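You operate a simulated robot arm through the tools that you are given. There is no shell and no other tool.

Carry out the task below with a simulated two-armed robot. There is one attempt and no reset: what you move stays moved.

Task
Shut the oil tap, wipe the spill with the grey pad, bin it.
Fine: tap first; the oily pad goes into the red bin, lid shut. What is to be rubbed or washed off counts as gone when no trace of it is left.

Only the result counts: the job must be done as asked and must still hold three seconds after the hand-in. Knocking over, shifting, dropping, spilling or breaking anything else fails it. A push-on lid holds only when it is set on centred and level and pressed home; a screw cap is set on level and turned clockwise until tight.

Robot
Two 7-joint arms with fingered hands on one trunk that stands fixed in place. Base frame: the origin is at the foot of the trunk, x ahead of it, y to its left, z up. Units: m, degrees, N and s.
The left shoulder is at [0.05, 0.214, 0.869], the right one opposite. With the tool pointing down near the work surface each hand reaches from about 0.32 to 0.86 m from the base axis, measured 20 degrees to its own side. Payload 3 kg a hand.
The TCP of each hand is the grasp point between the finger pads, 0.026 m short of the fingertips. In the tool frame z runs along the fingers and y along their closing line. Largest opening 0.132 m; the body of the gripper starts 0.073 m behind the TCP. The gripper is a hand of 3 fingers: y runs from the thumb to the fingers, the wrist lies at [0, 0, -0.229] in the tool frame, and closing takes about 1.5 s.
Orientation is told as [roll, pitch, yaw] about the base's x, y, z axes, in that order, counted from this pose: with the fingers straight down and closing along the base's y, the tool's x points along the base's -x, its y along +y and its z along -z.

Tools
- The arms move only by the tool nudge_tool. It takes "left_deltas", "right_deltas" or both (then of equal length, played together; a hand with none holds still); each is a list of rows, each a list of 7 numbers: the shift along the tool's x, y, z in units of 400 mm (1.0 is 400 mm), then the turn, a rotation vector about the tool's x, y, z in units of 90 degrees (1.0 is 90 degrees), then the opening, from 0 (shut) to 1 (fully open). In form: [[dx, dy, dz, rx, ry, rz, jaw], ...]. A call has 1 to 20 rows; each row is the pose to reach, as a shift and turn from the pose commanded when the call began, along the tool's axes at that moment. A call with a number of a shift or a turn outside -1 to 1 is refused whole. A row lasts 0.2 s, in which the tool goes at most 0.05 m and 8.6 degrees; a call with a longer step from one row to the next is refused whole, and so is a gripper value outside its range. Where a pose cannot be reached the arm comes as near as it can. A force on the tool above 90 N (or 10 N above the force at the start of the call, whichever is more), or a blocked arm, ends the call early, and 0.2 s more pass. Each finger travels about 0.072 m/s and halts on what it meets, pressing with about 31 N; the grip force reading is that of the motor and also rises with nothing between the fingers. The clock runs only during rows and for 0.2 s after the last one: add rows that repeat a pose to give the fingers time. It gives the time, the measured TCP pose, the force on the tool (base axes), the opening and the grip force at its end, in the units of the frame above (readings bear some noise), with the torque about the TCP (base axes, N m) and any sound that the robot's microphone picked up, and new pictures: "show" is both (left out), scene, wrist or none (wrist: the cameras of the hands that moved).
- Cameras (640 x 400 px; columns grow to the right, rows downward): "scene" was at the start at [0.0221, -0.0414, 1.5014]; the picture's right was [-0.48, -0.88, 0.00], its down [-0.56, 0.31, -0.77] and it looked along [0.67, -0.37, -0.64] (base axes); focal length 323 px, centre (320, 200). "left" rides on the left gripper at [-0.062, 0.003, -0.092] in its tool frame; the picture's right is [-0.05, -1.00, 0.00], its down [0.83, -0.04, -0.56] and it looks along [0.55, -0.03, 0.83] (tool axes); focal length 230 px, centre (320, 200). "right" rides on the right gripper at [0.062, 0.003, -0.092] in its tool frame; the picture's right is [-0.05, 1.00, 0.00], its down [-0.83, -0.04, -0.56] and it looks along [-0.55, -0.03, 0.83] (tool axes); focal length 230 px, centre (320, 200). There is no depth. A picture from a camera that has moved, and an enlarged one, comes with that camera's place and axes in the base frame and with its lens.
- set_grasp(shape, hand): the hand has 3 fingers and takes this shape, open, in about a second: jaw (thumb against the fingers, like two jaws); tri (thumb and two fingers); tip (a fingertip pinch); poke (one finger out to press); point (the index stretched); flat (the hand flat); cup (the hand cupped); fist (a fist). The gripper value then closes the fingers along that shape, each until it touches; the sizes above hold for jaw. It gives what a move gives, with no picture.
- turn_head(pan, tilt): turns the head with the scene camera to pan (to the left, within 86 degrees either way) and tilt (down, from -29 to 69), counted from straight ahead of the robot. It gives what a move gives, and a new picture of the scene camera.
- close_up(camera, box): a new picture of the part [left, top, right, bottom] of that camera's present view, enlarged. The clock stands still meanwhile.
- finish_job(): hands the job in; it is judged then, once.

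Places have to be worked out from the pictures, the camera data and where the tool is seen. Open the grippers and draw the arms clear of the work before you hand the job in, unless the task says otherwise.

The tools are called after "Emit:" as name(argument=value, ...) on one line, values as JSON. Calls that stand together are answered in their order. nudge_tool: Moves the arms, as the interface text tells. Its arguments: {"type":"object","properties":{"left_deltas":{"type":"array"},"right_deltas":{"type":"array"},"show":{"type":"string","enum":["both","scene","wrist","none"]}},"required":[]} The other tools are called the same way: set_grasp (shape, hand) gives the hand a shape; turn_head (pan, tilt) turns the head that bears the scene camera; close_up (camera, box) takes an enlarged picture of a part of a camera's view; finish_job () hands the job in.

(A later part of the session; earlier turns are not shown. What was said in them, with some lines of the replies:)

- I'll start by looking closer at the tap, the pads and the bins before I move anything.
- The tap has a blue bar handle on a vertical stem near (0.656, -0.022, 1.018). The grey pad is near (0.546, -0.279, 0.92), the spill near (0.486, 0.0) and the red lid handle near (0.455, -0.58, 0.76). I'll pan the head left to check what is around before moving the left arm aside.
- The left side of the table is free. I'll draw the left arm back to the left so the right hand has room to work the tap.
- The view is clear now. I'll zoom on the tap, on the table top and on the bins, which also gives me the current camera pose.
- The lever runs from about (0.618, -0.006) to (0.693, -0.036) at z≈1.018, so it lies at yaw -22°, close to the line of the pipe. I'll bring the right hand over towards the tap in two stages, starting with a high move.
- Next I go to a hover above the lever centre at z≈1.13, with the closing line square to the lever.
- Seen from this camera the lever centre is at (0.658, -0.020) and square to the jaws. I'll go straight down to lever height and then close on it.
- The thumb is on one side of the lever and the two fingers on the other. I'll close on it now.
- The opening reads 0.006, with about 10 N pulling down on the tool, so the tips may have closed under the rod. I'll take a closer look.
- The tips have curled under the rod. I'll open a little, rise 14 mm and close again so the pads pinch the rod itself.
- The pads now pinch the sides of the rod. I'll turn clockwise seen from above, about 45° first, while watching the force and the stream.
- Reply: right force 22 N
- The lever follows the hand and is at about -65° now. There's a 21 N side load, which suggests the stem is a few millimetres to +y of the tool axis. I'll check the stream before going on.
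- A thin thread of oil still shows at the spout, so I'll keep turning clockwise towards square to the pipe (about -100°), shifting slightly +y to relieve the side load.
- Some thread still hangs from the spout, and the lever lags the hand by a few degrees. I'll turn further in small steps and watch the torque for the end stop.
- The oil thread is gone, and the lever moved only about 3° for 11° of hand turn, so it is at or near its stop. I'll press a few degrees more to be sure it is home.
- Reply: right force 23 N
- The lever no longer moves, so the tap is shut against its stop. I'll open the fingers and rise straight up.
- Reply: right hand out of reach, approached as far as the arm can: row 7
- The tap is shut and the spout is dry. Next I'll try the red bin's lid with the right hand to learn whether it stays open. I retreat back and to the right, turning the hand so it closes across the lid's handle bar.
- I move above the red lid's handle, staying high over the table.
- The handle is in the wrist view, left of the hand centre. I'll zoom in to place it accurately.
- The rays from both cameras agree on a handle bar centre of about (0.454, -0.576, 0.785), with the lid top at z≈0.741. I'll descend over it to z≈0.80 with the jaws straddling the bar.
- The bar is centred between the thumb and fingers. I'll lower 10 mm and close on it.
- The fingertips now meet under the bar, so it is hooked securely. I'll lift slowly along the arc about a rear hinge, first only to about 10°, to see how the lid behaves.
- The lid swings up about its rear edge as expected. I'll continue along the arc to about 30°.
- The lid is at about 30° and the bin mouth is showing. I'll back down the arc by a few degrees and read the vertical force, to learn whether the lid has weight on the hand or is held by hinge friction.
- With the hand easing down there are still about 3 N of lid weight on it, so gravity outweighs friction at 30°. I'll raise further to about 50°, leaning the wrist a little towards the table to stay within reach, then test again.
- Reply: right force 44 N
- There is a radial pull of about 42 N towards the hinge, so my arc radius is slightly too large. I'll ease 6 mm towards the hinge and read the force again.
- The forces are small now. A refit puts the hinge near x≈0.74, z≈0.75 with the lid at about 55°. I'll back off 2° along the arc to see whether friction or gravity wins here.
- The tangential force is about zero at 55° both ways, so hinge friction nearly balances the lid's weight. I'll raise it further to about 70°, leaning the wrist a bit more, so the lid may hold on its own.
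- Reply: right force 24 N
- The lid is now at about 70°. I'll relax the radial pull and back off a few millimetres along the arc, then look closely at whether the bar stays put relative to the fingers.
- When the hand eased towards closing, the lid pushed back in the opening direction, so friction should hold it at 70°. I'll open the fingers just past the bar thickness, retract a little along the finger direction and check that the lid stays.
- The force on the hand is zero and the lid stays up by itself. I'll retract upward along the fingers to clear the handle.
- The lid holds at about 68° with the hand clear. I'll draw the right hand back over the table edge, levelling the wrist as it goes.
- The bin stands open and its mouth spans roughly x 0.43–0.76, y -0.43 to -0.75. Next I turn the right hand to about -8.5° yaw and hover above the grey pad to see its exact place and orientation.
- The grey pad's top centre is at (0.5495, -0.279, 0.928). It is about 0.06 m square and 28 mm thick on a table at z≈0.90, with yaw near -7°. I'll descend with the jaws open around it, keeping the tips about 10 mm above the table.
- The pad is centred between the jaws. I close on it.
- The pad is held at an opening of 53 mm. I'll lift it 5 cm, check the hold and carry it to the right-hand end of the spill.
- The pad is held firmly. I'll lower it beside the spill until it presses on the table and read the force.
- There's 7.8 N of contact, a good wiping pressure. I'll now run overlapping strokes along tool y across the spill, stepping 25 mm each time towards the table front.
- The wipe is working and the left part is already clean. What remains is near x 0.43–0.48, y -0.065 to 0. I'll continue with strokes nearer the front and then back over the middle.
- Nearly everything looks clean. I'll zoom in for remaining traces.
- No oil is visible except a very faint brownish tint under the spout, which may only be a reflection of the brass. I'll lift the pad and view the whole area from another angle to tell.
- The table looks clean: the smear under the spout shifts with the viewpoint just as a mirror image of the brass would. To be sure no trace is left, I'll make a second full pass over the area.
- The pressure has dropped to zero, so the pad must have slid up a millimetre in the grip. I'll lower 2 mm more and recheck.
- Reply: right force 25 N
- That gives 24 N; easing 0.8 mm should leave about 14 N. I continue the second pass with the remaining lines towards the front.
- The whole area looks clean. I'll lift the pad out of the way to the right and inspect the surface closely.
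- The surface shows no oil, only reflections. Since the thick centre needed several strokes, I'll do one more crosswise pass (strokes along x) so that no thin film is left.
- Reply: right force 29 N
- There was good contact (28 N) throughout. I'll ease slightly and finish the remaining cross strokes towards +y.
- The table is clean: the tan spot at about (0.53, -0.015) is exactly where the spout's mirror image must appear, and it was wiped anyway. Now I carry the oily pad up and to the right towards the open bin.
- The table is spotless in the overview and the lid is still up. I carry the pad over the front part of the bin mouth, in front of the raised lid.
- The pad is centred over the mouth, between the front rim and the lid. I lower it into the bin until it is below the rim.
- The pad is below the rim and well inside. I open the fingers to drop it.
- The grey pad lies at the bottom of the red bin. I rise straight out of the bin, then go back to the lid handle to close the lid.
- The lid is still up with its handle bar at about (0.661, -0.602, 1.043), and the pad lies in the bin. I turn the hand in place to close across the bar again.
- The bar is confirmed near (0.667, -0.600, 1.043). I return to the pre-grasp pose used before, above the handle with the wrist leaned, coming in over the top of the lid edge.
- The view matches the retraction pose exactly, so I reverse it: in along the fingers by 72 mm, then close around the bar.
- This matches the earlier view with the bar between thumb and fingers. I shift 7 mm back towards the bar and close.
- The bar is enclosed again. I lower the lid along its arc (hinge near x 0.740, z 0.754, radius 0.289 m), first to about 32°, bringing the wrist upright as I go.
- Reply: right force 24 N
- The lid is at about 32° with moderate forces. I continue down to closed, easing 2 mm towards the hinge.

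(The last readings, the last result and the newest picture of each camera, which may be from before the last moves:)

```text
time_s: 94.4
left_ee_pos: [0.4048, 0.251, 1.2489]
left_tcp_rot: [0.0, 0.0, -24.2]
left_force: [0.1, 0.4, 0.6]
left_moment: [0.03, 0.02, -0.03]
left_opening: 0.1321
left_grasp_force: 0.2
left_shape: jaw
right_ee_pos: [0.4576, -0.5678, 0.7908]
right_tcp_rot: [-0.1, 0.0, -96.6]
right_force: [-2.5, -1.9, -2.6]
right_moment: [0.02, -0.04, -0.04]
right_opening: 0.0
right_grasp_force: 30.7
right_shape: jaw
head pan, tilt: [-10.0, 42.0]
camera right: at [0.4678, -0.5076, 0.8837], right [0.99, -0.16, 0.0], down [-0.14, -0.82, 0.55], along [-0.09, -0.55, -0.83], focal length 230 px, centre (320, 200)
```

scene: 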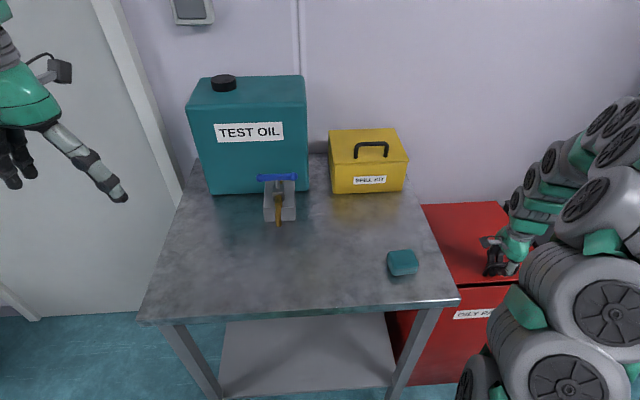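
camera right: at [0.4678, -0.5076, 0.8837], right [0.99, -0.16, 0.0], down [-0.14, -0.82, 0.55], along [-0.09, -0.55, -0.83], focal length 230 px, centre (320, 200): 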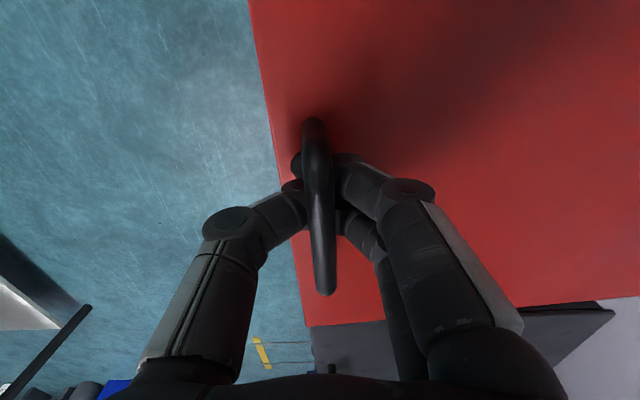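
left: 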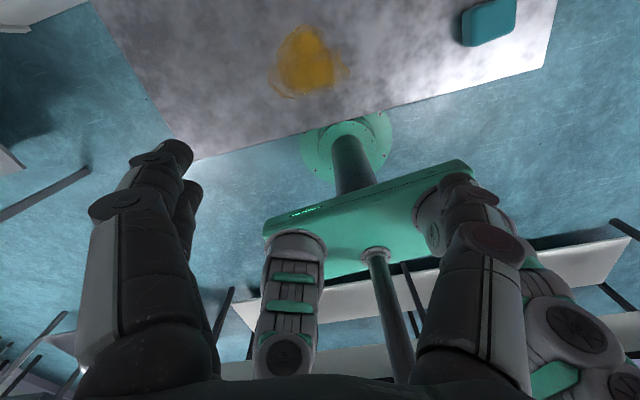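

The hand is back at the closed height. I'll zoom on the front seam before releasing.

Emit:
close_up(camera="scene", box=[410, 190, 550, 330])

Emit:
nudge_tool(right_deltas=[[0, 0, 0, 0, 0, 0, 0.2], [0, 0, 0, 0, 0, 0, 0.4], [0, 0, 0, 0, 0, 0, 0.55], [0, 0, -0.06, 0, 0, 0, 0.6], [0, 0, -0.15, 0, 0, 0, 0.6], [0, 0, -0.25, 0, 0, 0, 0.6]], show="both")

Emit:
close_up(camera="scene", box=[410, 190, 550, 330])

```text
2.86 times, centred on (480, 260) of scene
camera zoom: at [0.0299, -0.0154, 1.4986], right [-0.17, -0.98, 0.0], down [-0.66, 0.12, -0.74], along [0.73, -0.13, -0.67], focal length 922 px, centre (-137, 29)
```

zoom: 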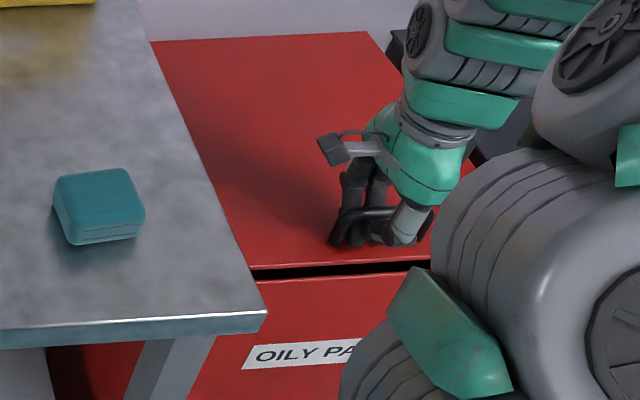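

```text
time_s: 95.8
left_ee_pos: [0.4069, 0.2506, 1.2484]
left_tcp_rot: [0.1, 0.0, -24.1]
left_force: [-0.3, 0.3, -0.6]
left_moment: [-0.03, 0.0, 0.02]
left_opening: 0.1319
left_grasp_force: 0.0
left_shape: jaw
right_ee_pos: [0.457, -0.5662, 0.8933]
right_tcp_rot: [0.0, 0.1, -96.5]
right_force: [-0.3, -0.3, 0.4]
right_moment: [-0.02, 0.0, 0.0]
right_opening: 0.0786
right_grasp_force: 0.0
right_shape: jaw
head pan, tilt: [-10.0, 42.0]
camera right: at [0.467, -0.5067, 0.9861], right [0.99, -0.17, 0.0], down [-0.14, -0.82, 0.55], along [-0.09, -0.55, -0.83], focal length 230 px, centre (320, 200)
```

scene: 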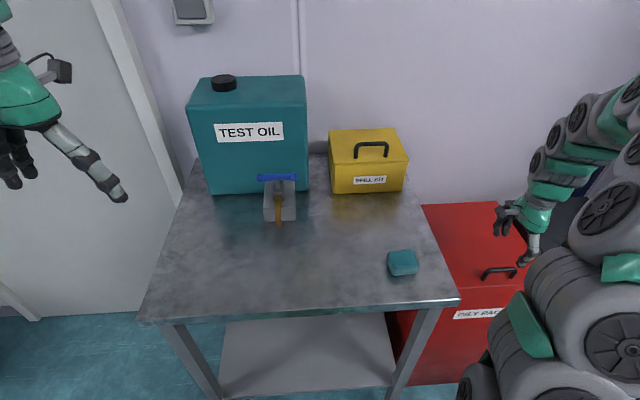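
right: 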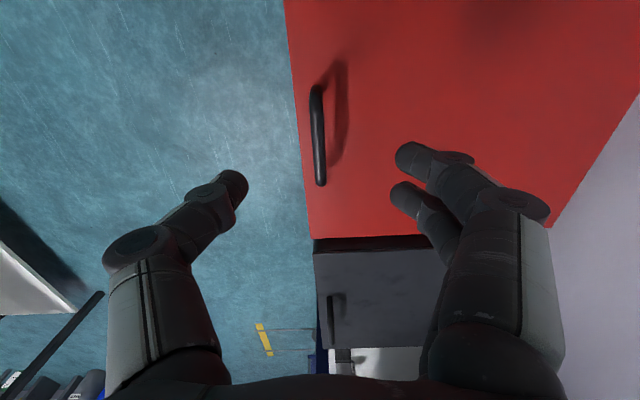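

```text
2.86 times, centred on (480, 260) of scene
camera zoom: at [0.0298, -0.0153, 1.4986], right [-0.17, -0.98, 0.0], down [-0.66, 0.12, -0.74], along [0.73, -0.13, -0.67], focal length 922 px, centre (-137, 29)
```

zoom: 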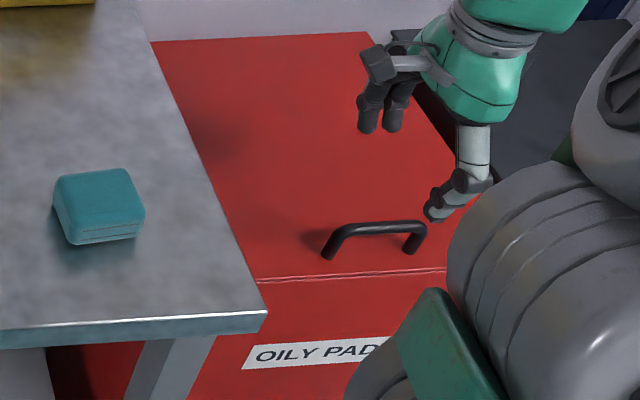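

The lid has dropped fully shut and the seam looks as it did at the start. I'll make sure with a gentle press: fingers closed, tips down on the lid behind the handle.

Emit:
nudge_tool(right_deltas=[[0, 0.08, 0, 0, 0, 0, 0.4], [0, 0.158, 0, 0, 0, 0, 0.2], [0, 0.158, 0.0, 0, 0, 0, 0.0], [0, 0.158, 0.08, 0, 0, 0, 0.0], [0, 0.158, 0.16, 0, 0, 0, 0.0], [0, 0.158, 0.24, 0, 0, 0, 0.0], [0, 0.158, 0.28, 0, 0, 0, 0.0], [0, 0.158, 0.3, 0, 0, 0, 0.0]], show="wrist")

```text
time_s: 97.6
left_ee_pos: [0.4061, 0.2503, 1.2487]
left_tcp_rot: [0.0, 0.0, -24.0]
left_force: [-0.3, -0.1, -1.2]
left_moment: [-0.02, 0.02, 0.0]
left_opening: 0.132
left_grasp_force: 0.1
left_shape: jaw
right_ee_pos: [0.5197, -0.5748, 0.7722]
right_tcp_rot: [-0.1, 0.0, -96.6]
right_force: [0.8, 0.0, -1.2]
right_moment: [0.0, 0.0, -0.02]
right_opening: 0.0
right_grasp_force: 31.4
right_shape: jaw
head pan, tilt: [-10.0, 42.0]
camera right: at [0.5296, -0.5145, 0.8647], right [0.99, -0.16, 0.0], down [-0.14, -0.82, 0.56], along [-0.09, -0.55, -0.83], focal length 230 px, centre (320, 200)
```

right: 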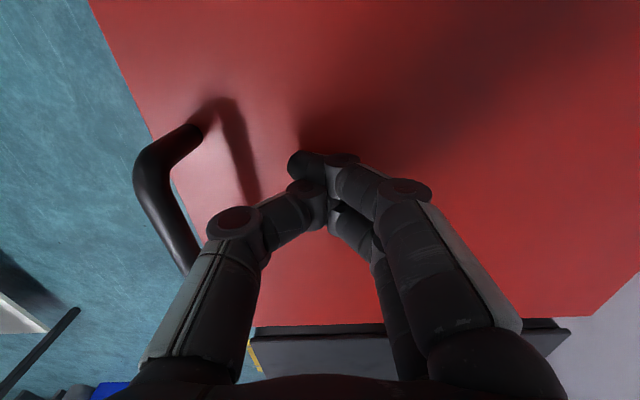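

No contact yet. I shift 15 mm further from the handle for safety and go down in small steps until the lid is felt.

Emit:
nudge_tool(right_deltas=[[0, 0.038, 0, 0, 0, 0, 0], [0, 0.038, 0.01, 0, 0, 0, 0], [0, 0.038, 0.015, 0, 0, 0, 0], [0, 0.038, 0.02, 0, 0, 0, 0]], show="none")

```text
time_s: 98.6
left_ee_pos: [0.4055, 0.2506, 1.2483]
left_tcp_rot: [-0.1, 0.1, -24.3]
left_force: [0.4, -0.4, 0.3]
left_moment: [0.01, 0.0, -0.03]
left_opening: 0.1318
left_grasp_force: 0.1
left_shape: jaw
right_ee_pos: [0.5354, -0.578, 0.7657]
right_tcp_rot: [0.2, -0.2, -96.5]
right_force: [-1.7, 0.8, 47.8]
right_moment: [0.01, -0.01, 0.03]
right_opening: 0.0
right_grasp_force: 30.9
right_shape: jaw
head pan, tilt: [-10.0, 42.0]
```

The lid is solid under about 48 N, so it is fully home. I rise straight up and draw the right arm back, opening the hand.

Emit:
nudge_tool(right_deltas=[[0, 0, -0.06, 0, 0, 0, 0.0], [0, 0, -0.16, 0, 0, 0, 0.1], [0, 0, -0.27, 0, 0, 0, 0.3], [0, 0, -0.38, 0, 0, 0, 0.5], [0, 0, -0.49, 0, 0, 0, 0.7], [0, 0, -0.6, 0, 0, 0, 0.9], [0.02, -0.06, -0.7, 0, 0, -0.05, 1], [0.06, -0.14, -0.78, 0, 0, -0.12, 1], [0.11, -0.22, -0.85, 0, 0, -0.2, 1], [0.17, -0.29, -0.91, 0, 0, -0.28, 1], [0.23, -0.35, -0.96, 0, 0, -0.36, 1], [0.29, -0.4, -1.0, 0, 0, -0.44, 1]], show="both")

```text
time_s: 101.2
left_ee_pos: [0.4054, 0.2507, 1.2482]
left_tcp_rot: [0.0, 0.0, -24.2]
left_force: [-0.2, 1.3, 0.2]
left_moment: [-0.01, 0.02, 0.01]
left_opening: 0.1319
left_grasp_force: 0.1
left_shape: jaw
right_ee_pos: [0.3904, -0.4449, 1.1632]
right_tcp_rot: [-0.1, 0.0, -56.8]
right_force: [0.5, -0.1, 0.1]
right_moment: [0.01, -0.01, 0.02]
right_opening: 0.1318
right_grasp_force: 0.1
right_shape: jaw
head pan, tilt: [-10.0, 42.0]
camera right: at [0.3598, -0.391, 1.2549], right [0.86, 0.5, 0.0], down [0.42, -0.72, 0.55], along [0.28, -0.48, -0.83], focal length 230 px, centre (320, 200)
```

scene: 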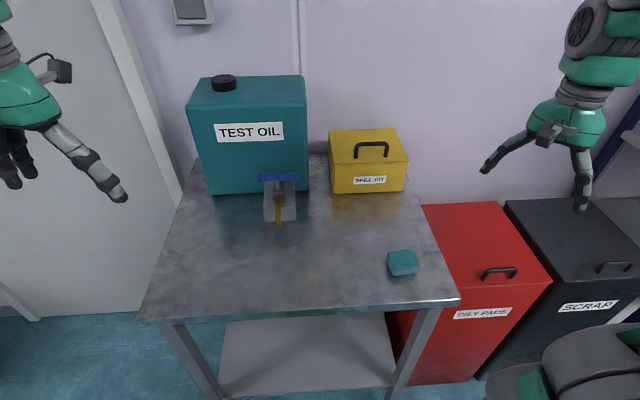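
right: 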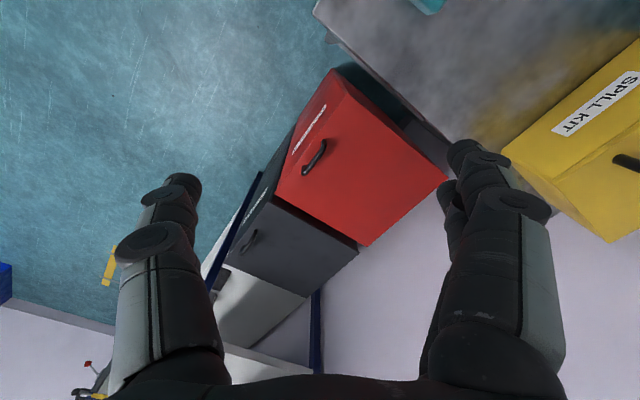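

The bin is shut and the arms are clear. I'll make a last close check of the table, the tap and the lid seam.

Emit:
close_up(camera="scene", box=[200, 200, 360, 310])

Emit:
close_up(camera="scene", box=[240, 165, 320, 245])

Emit:
close_up(camera="scene", box=[410, 190, 560, 340])

Emit:
turn_head(pan=15, tilt=48)

```text
3.64 times, centred on (280, 255) of scene
camera zoom: at [0.0298, -0.0153, 1.4986], right [-0.17, -0.98, 0.0], down [-0.66, 0.12, -0.74], along [0.73, -0.13, -0.67], focal length 1174 px, centre (466, 0)
```

zoom: 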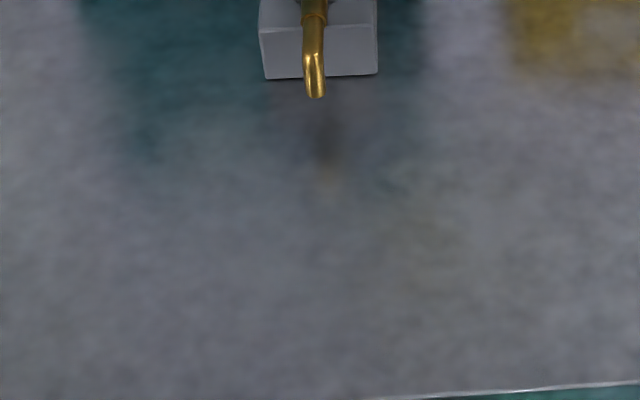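

```text
5.00 times, centred on (280, 205) of scene
camera zoom: at [0.0298, -0.0153, 1.4986], right [-0.17, -0.98, 0.0], down [-0.66, 0.12, -0.74], along [0.73, -0.13, -0.67], focal length 1614 px, centre (520, 175)
```

zoom: 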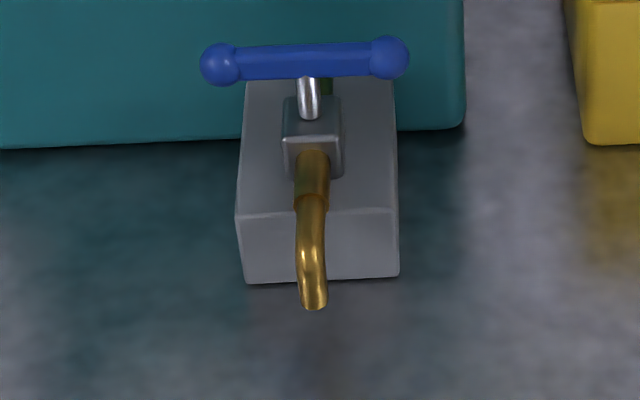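

```text
2.67 times, centred on (485, 265) of scene
camera zoom: at [0.0298, -0.0153, 1.4986], right [-0.17, -0.98, 0.0], down [-0.66, 0.12, -0.74], along [0.73, -0.13, -0.67], focal length 861 px, centre (-120, 27)
```

zoom: 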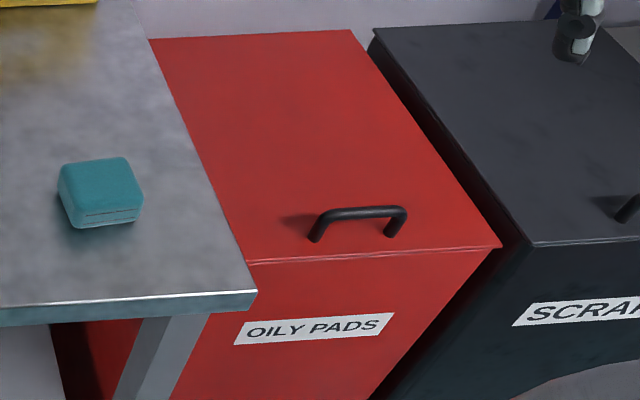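

```text
time_s: 102.0
left_ee_pos: [0.406, 0.25, 1.2479]
left_tcp_rot: [0.0, 0.0, -24.1]
left_force: [0.3, -0.2, -0.5]
left_moment: [0.0, -0.01, 0.0]
left_opening: 0.132
left_grasp_force: 0.0
left_shape: jaw
right_ee_pos: [0.3919, -0.4436, 1.1623]
right_tcp_rot: [0.1, 0.0, -56.9]
right_force: [0.3, 0.2, 0.1]
right_moment: [0.01, 0.0, 0.02]
right_opening: 0.1318
right_grasp_force: 0.0
right_shape: jaw
head pan, tilt: [15.0, 48.0]
```

scene: 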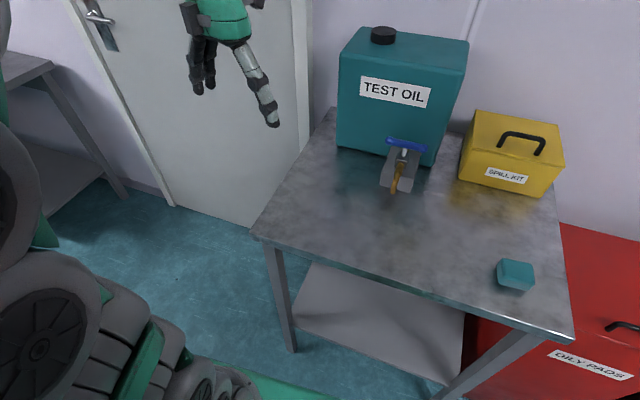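

Emit:
close_up(camera="scene", box=[290, 170, 500, 300])

```text
3.05 times, centred on (395, 235) of scene
camera zoom: at [0.0236, 0.0195, 1.4901], right [0.26, -0.97, 0.0], down [-0.72, -0.19, -0.67], along [0.65, 0.17, -0.74], focal length 984 px, centre (91, 93)
```

zoom: 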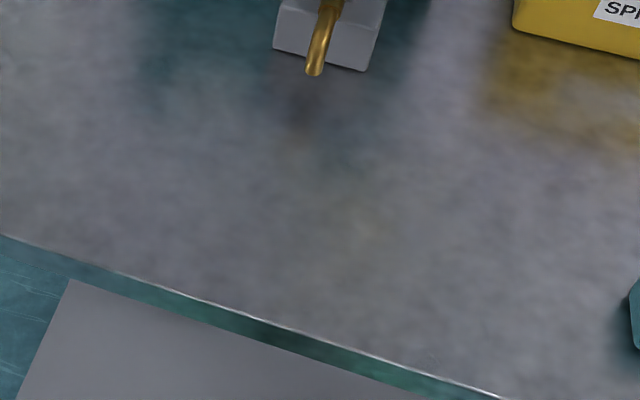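

There's a very faint tan tint near (0.47, -0.07), close to the old right edge of the spill. I'll zoom in on that spot.

Emit:
close_up(camera="scene", box=[350, 200, 430, 255])

Emit:
turn_head(pan=-25, tilt=50)

```text
7.27 times, centred on (390, 228) of scene
camera zoom: at [0.0236, 0.0195, 1.4901], right [0.26, -0.97, 0.0], down [-0.72, -0.19, -0.67], along [0.65, 0.17, -0.74], focal length 2347 px, centre (-189, 0)
```

zoom: 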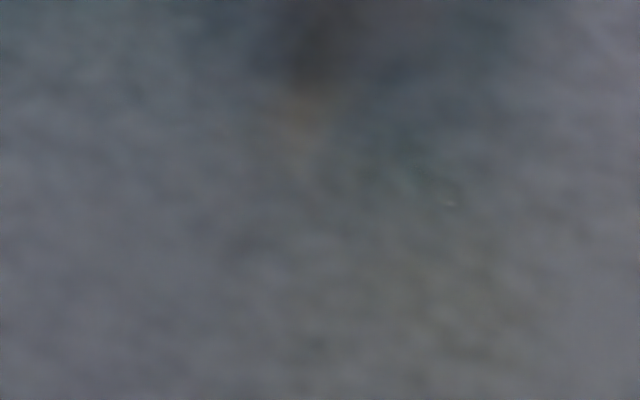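

```text
time_s: 103.1
left_ee_pos: [0.4061, 0.2511, 1.2492]
left_tcp_rot: [0.0, 0.0, -24.0]
left_force: [0.4, 0.8, -0.2]
left_moment: [-0.02, -0.01, 0.0]
left_opening: 0.132
left_grasp_force: 0.1
left_shape: jaw
right_ee_pos: [0.3905, -0.4456, 1.1625]
right_tcp_rot: [0.0, 0.0, -56.9]
right_force: [-0.6, 0.2, 0.4]
right_moment: [0.0, 0.0, 0.01]
right_opening: 0.132
right_grasp_force: 0.0
right_shape: jaw
head pan, tilt: [-25.0, 50.0]
```

scene: 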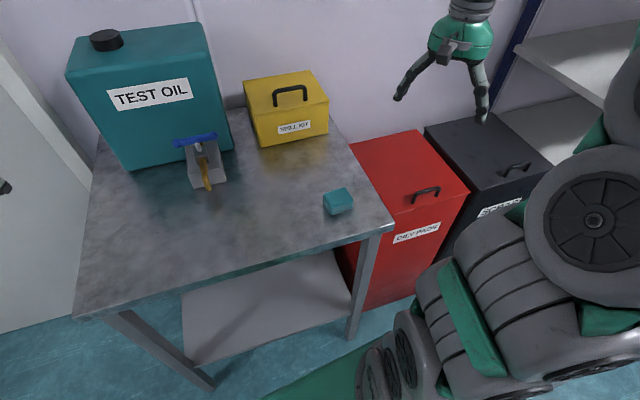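

The tint is at the limit of visibility. I'll bring the empty, open right hand over the old spill area (without touching) to inspect it at close range with the wrist camera.

Emit:
nudge_tool(right_deltas=[[0.071, 0.076, 0, 0, 0, -0.036, 1], [0.142, 0.153, 0, 0, 0, -0.073, 1], [0.213, 0.229, 0.02, 0, 0, -0.109, 1], [0.284, 0.306, 0.05, 0, 0, -0.146, 1], [0.355, 0.382, 0.09, 0, 0, -0.182, 1], [0.426, 0.458, 0.13, 0, 0, -0.218, 1], [0.497, 0.535, 0.17, 0, 0, -0.255, 1], [0.568, 0.611, 0.22, 0, 0, -0.291, 1], [0.639, 0.688, 0.27, 0, 0, -0.328, 1], [0.71, 0.764, 0.325, 0, 0, -0.364, 1]], show="wrist")

Emit:
close_up(camera="right", box=[200, 0, 440, 150])

```text
time_s: 105.3
left_ee_pos: [0.4064, 0.2511, 1.2489]
left_tcp_rot: [-0.1, 0.0, -24.0]
left_force: [-0.4, -0.1, -0.1]
left_moment: [-0.03, 0.02, -0.02]
left_opening: 0.132
left_grasp_force: 0.1
left_shape: jaw
right_ee_pos: [0.4922, -0.0355, 1.0341]
right_tcp_rot: [0.0, -0.1, -24.1]
right_force: [-0.1, -0.6, 0.0]
right_moment: [-0.03, -0.02, -0.02]
right_opening: 0.1321
right_grasp_force: 0.0
right_shape: jaw
head pan, tilt: [-25.0, 50.0]
camera right: at [0.4364, -0.0082, 1.1248], right [0.46, 0.89, 0.0], down [0.74, -0.38, 0.56], along [0.5, -0.25, -0.83], focal length 230 px, centre (320, 200)
```

right: 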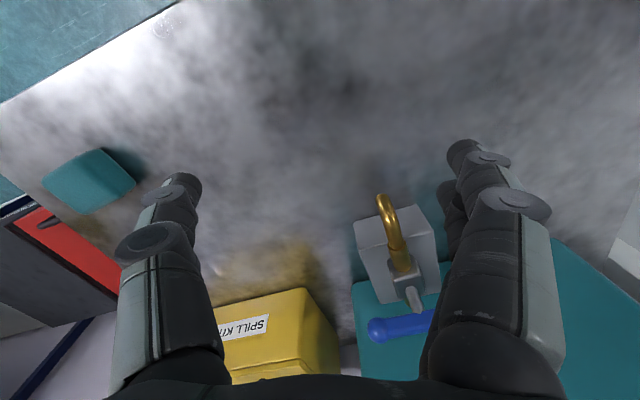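

```text
2.67 times, centred on (320, 75) of right
camera zoom: at [0.4364, -0.0082, 1.1248], right [0.46, 0.89, 0.0], down [0.74, -0.38, 0.56], along [0.5, -0.25, -0.83], focal length 614 px, centre (320, 533)
```

zoom: 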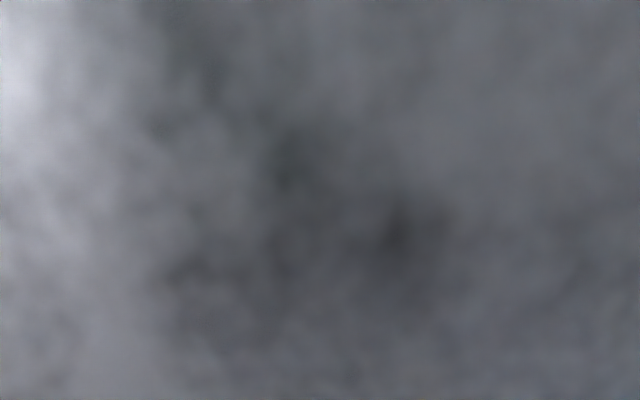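

Emit:
close_up(camera="right", box=[210, 70, 350, 170])

Emit:
close_up(camera="right", box=[330, 110, 470, 220])

Emit:
close_up(camera="right", box=[330, 0, 570, 130])

```text
4.00 times, centred on (280, 120) of right
camera zoom: at [0.4364, -0.0082, 1.1248], right [0.46, 0.89, 0.0], down [0.74, -0.38, 0.56], along [0.5, -0.25, -0.83], focal length 920 px, centre (480, 520)
```

zoom: 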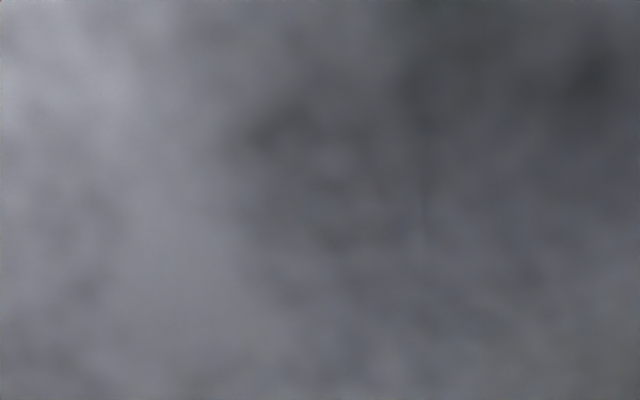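

```text
3.64 times, centred on (400, 165) of right
camera zoom: at [0.4364, -0.0082, 1.1248], right [0.46, 0.89, 0.0], down [0.74, -0.38, 0.56], along [0.5, -0.25, -0.83], focal length 837 px, centre (29, 327)
```

zoom: 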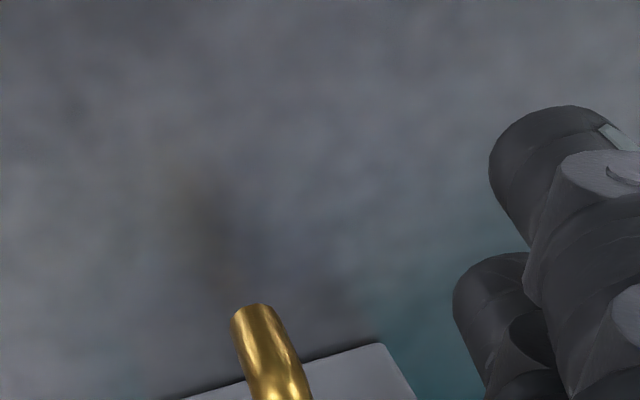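

```text
2.67 times, centred on (450, 65) of right
camera zoom: at [0.4364, -0.0082, 1.1248], right [0.46, 0.89, 0.0], down [0.74, -0.38, 0.56], along [0.5, -0.25, -0.83], focal length 614 px, centre (-27, 560)
```

zoom: 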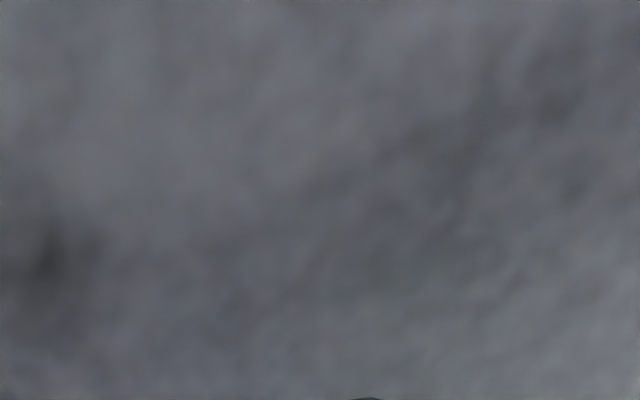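

At close range the whole area is plain grey metal, and the dark smear by the spout lies exactly where the pipe's mirror image falls. I'll draw the right arm up and away to its starting region.

Emit:
nudge_tool(right_deltas=[[0, 0, -0.1, 0, 0, 0, 1], [-0.002, -0.04, -0.2, 0, 0, 0, 1], [-0.006, -0.12, -0.28, 0, 0, 0, 1], [-0.011, -0.22, -0.34, 0, 0, 0, 1], [-0.016, -0.33, -0.38, 0, 0, 0, 1], [-0.022, -0.44, -0.41, 0, 0, 0, 1], [-0.027, -0.55, -0.44, 0, 0, 0, 1], [-0.033, -0.66, -0.46, 0, 0, 0, 1], [-0.038, -0.77, -0.48, 0, 0, 0, 1], [-0.043, -0.87, -0.49, 0, 0, 0, 1], [-0.048, -0.9645, -0.5, 0, 0, 0, 1]], show="none")

Emit:
turn_head(pan=-10, tilt=42)

```text
time_s: 107.7
left_ee_pos: [0.4069, 0.2494, 1.2489]
left_tcp_rot: [-0.1, -0.1, -24.1]
left_force: [0.8, -0.4, 0.8]
left_moment: [0.06, 0.01, 0.01]
left_opening: 0.1318
left_grasp_force: 0.1
left_shape: jaw
right_ee_pos: [0.3486, -0.3988, 1.234]
right_tcp_rot: [0.0, 0.1, -24.1]
right_force: [-0.6, -0.2, 0.0]
right_moment: [0.0, -0.04, -0.02]
right_opening: 0.1318
right_grasp_force: 0.0
right_shape: jaw
head pan, tilt: [-25.0, 50.0]
```

```text
time_s: 108.5
left_ee_pos: [0.4062, 0.2498, 1.2491]
left_tcp_rot: [0.0, 0.0, -24.1]
left_force: [0.1, -0.6, 0.6]
left_moment: [0.0, -0.02, -0.02]
left_opening: 0.132
left_grasp_force: 0.0
left_shape: jaw
right_ee_pos: [0.3501, -0.3978, 1.2321]
right_tcp_rot: [0.0, 0.0, -24.2]
right_force: [-0.1, -0.8, -0.3]
right_moment: [0.01, -0.01, 0.02]
right_opening: 0.1316
right_grasp_force: 0.0
right_shape: jaw
head pan, tilt: [-10.0, 42.0]
```

scene: 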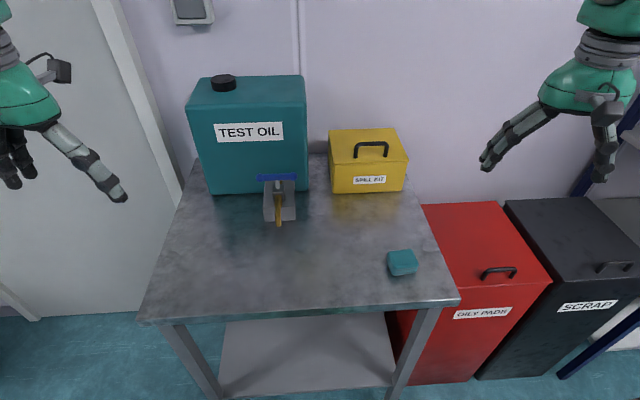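

The tap is shut with no drip, the table is clean, and the oily grey pad is in the red bin with its lid shut. Nothing else has moved, and both hands are open and clear, so I hand the job in.

Emit:
finish_job()

```text
The job is handed in.
```

The oil tap is shut, the spill is wiped up, and the grey pad is in the red bin with its lid shut. The job is handed in; I haven't seen a verdict.

- **Tap:** I turned the lever clockwise to its stop. The thread of oil stopped and had not come back when I last checked.
- **Spill:** I wiped the area three times, the last time crosswise. Close up, the metal was plain grey. The faint brown marks near the spout line up with reflections of the brass pipe, so I took them to be reflections.
- **Pad and bin:** I lowered the pad into the bin and let it drop to the bottom. I then closed the lid by its handle and pressed on it; it held firm at about 48 N.

The teal pad, spill kit and other bin look unmoved in the last picture. Both hands are open and clear of the table.
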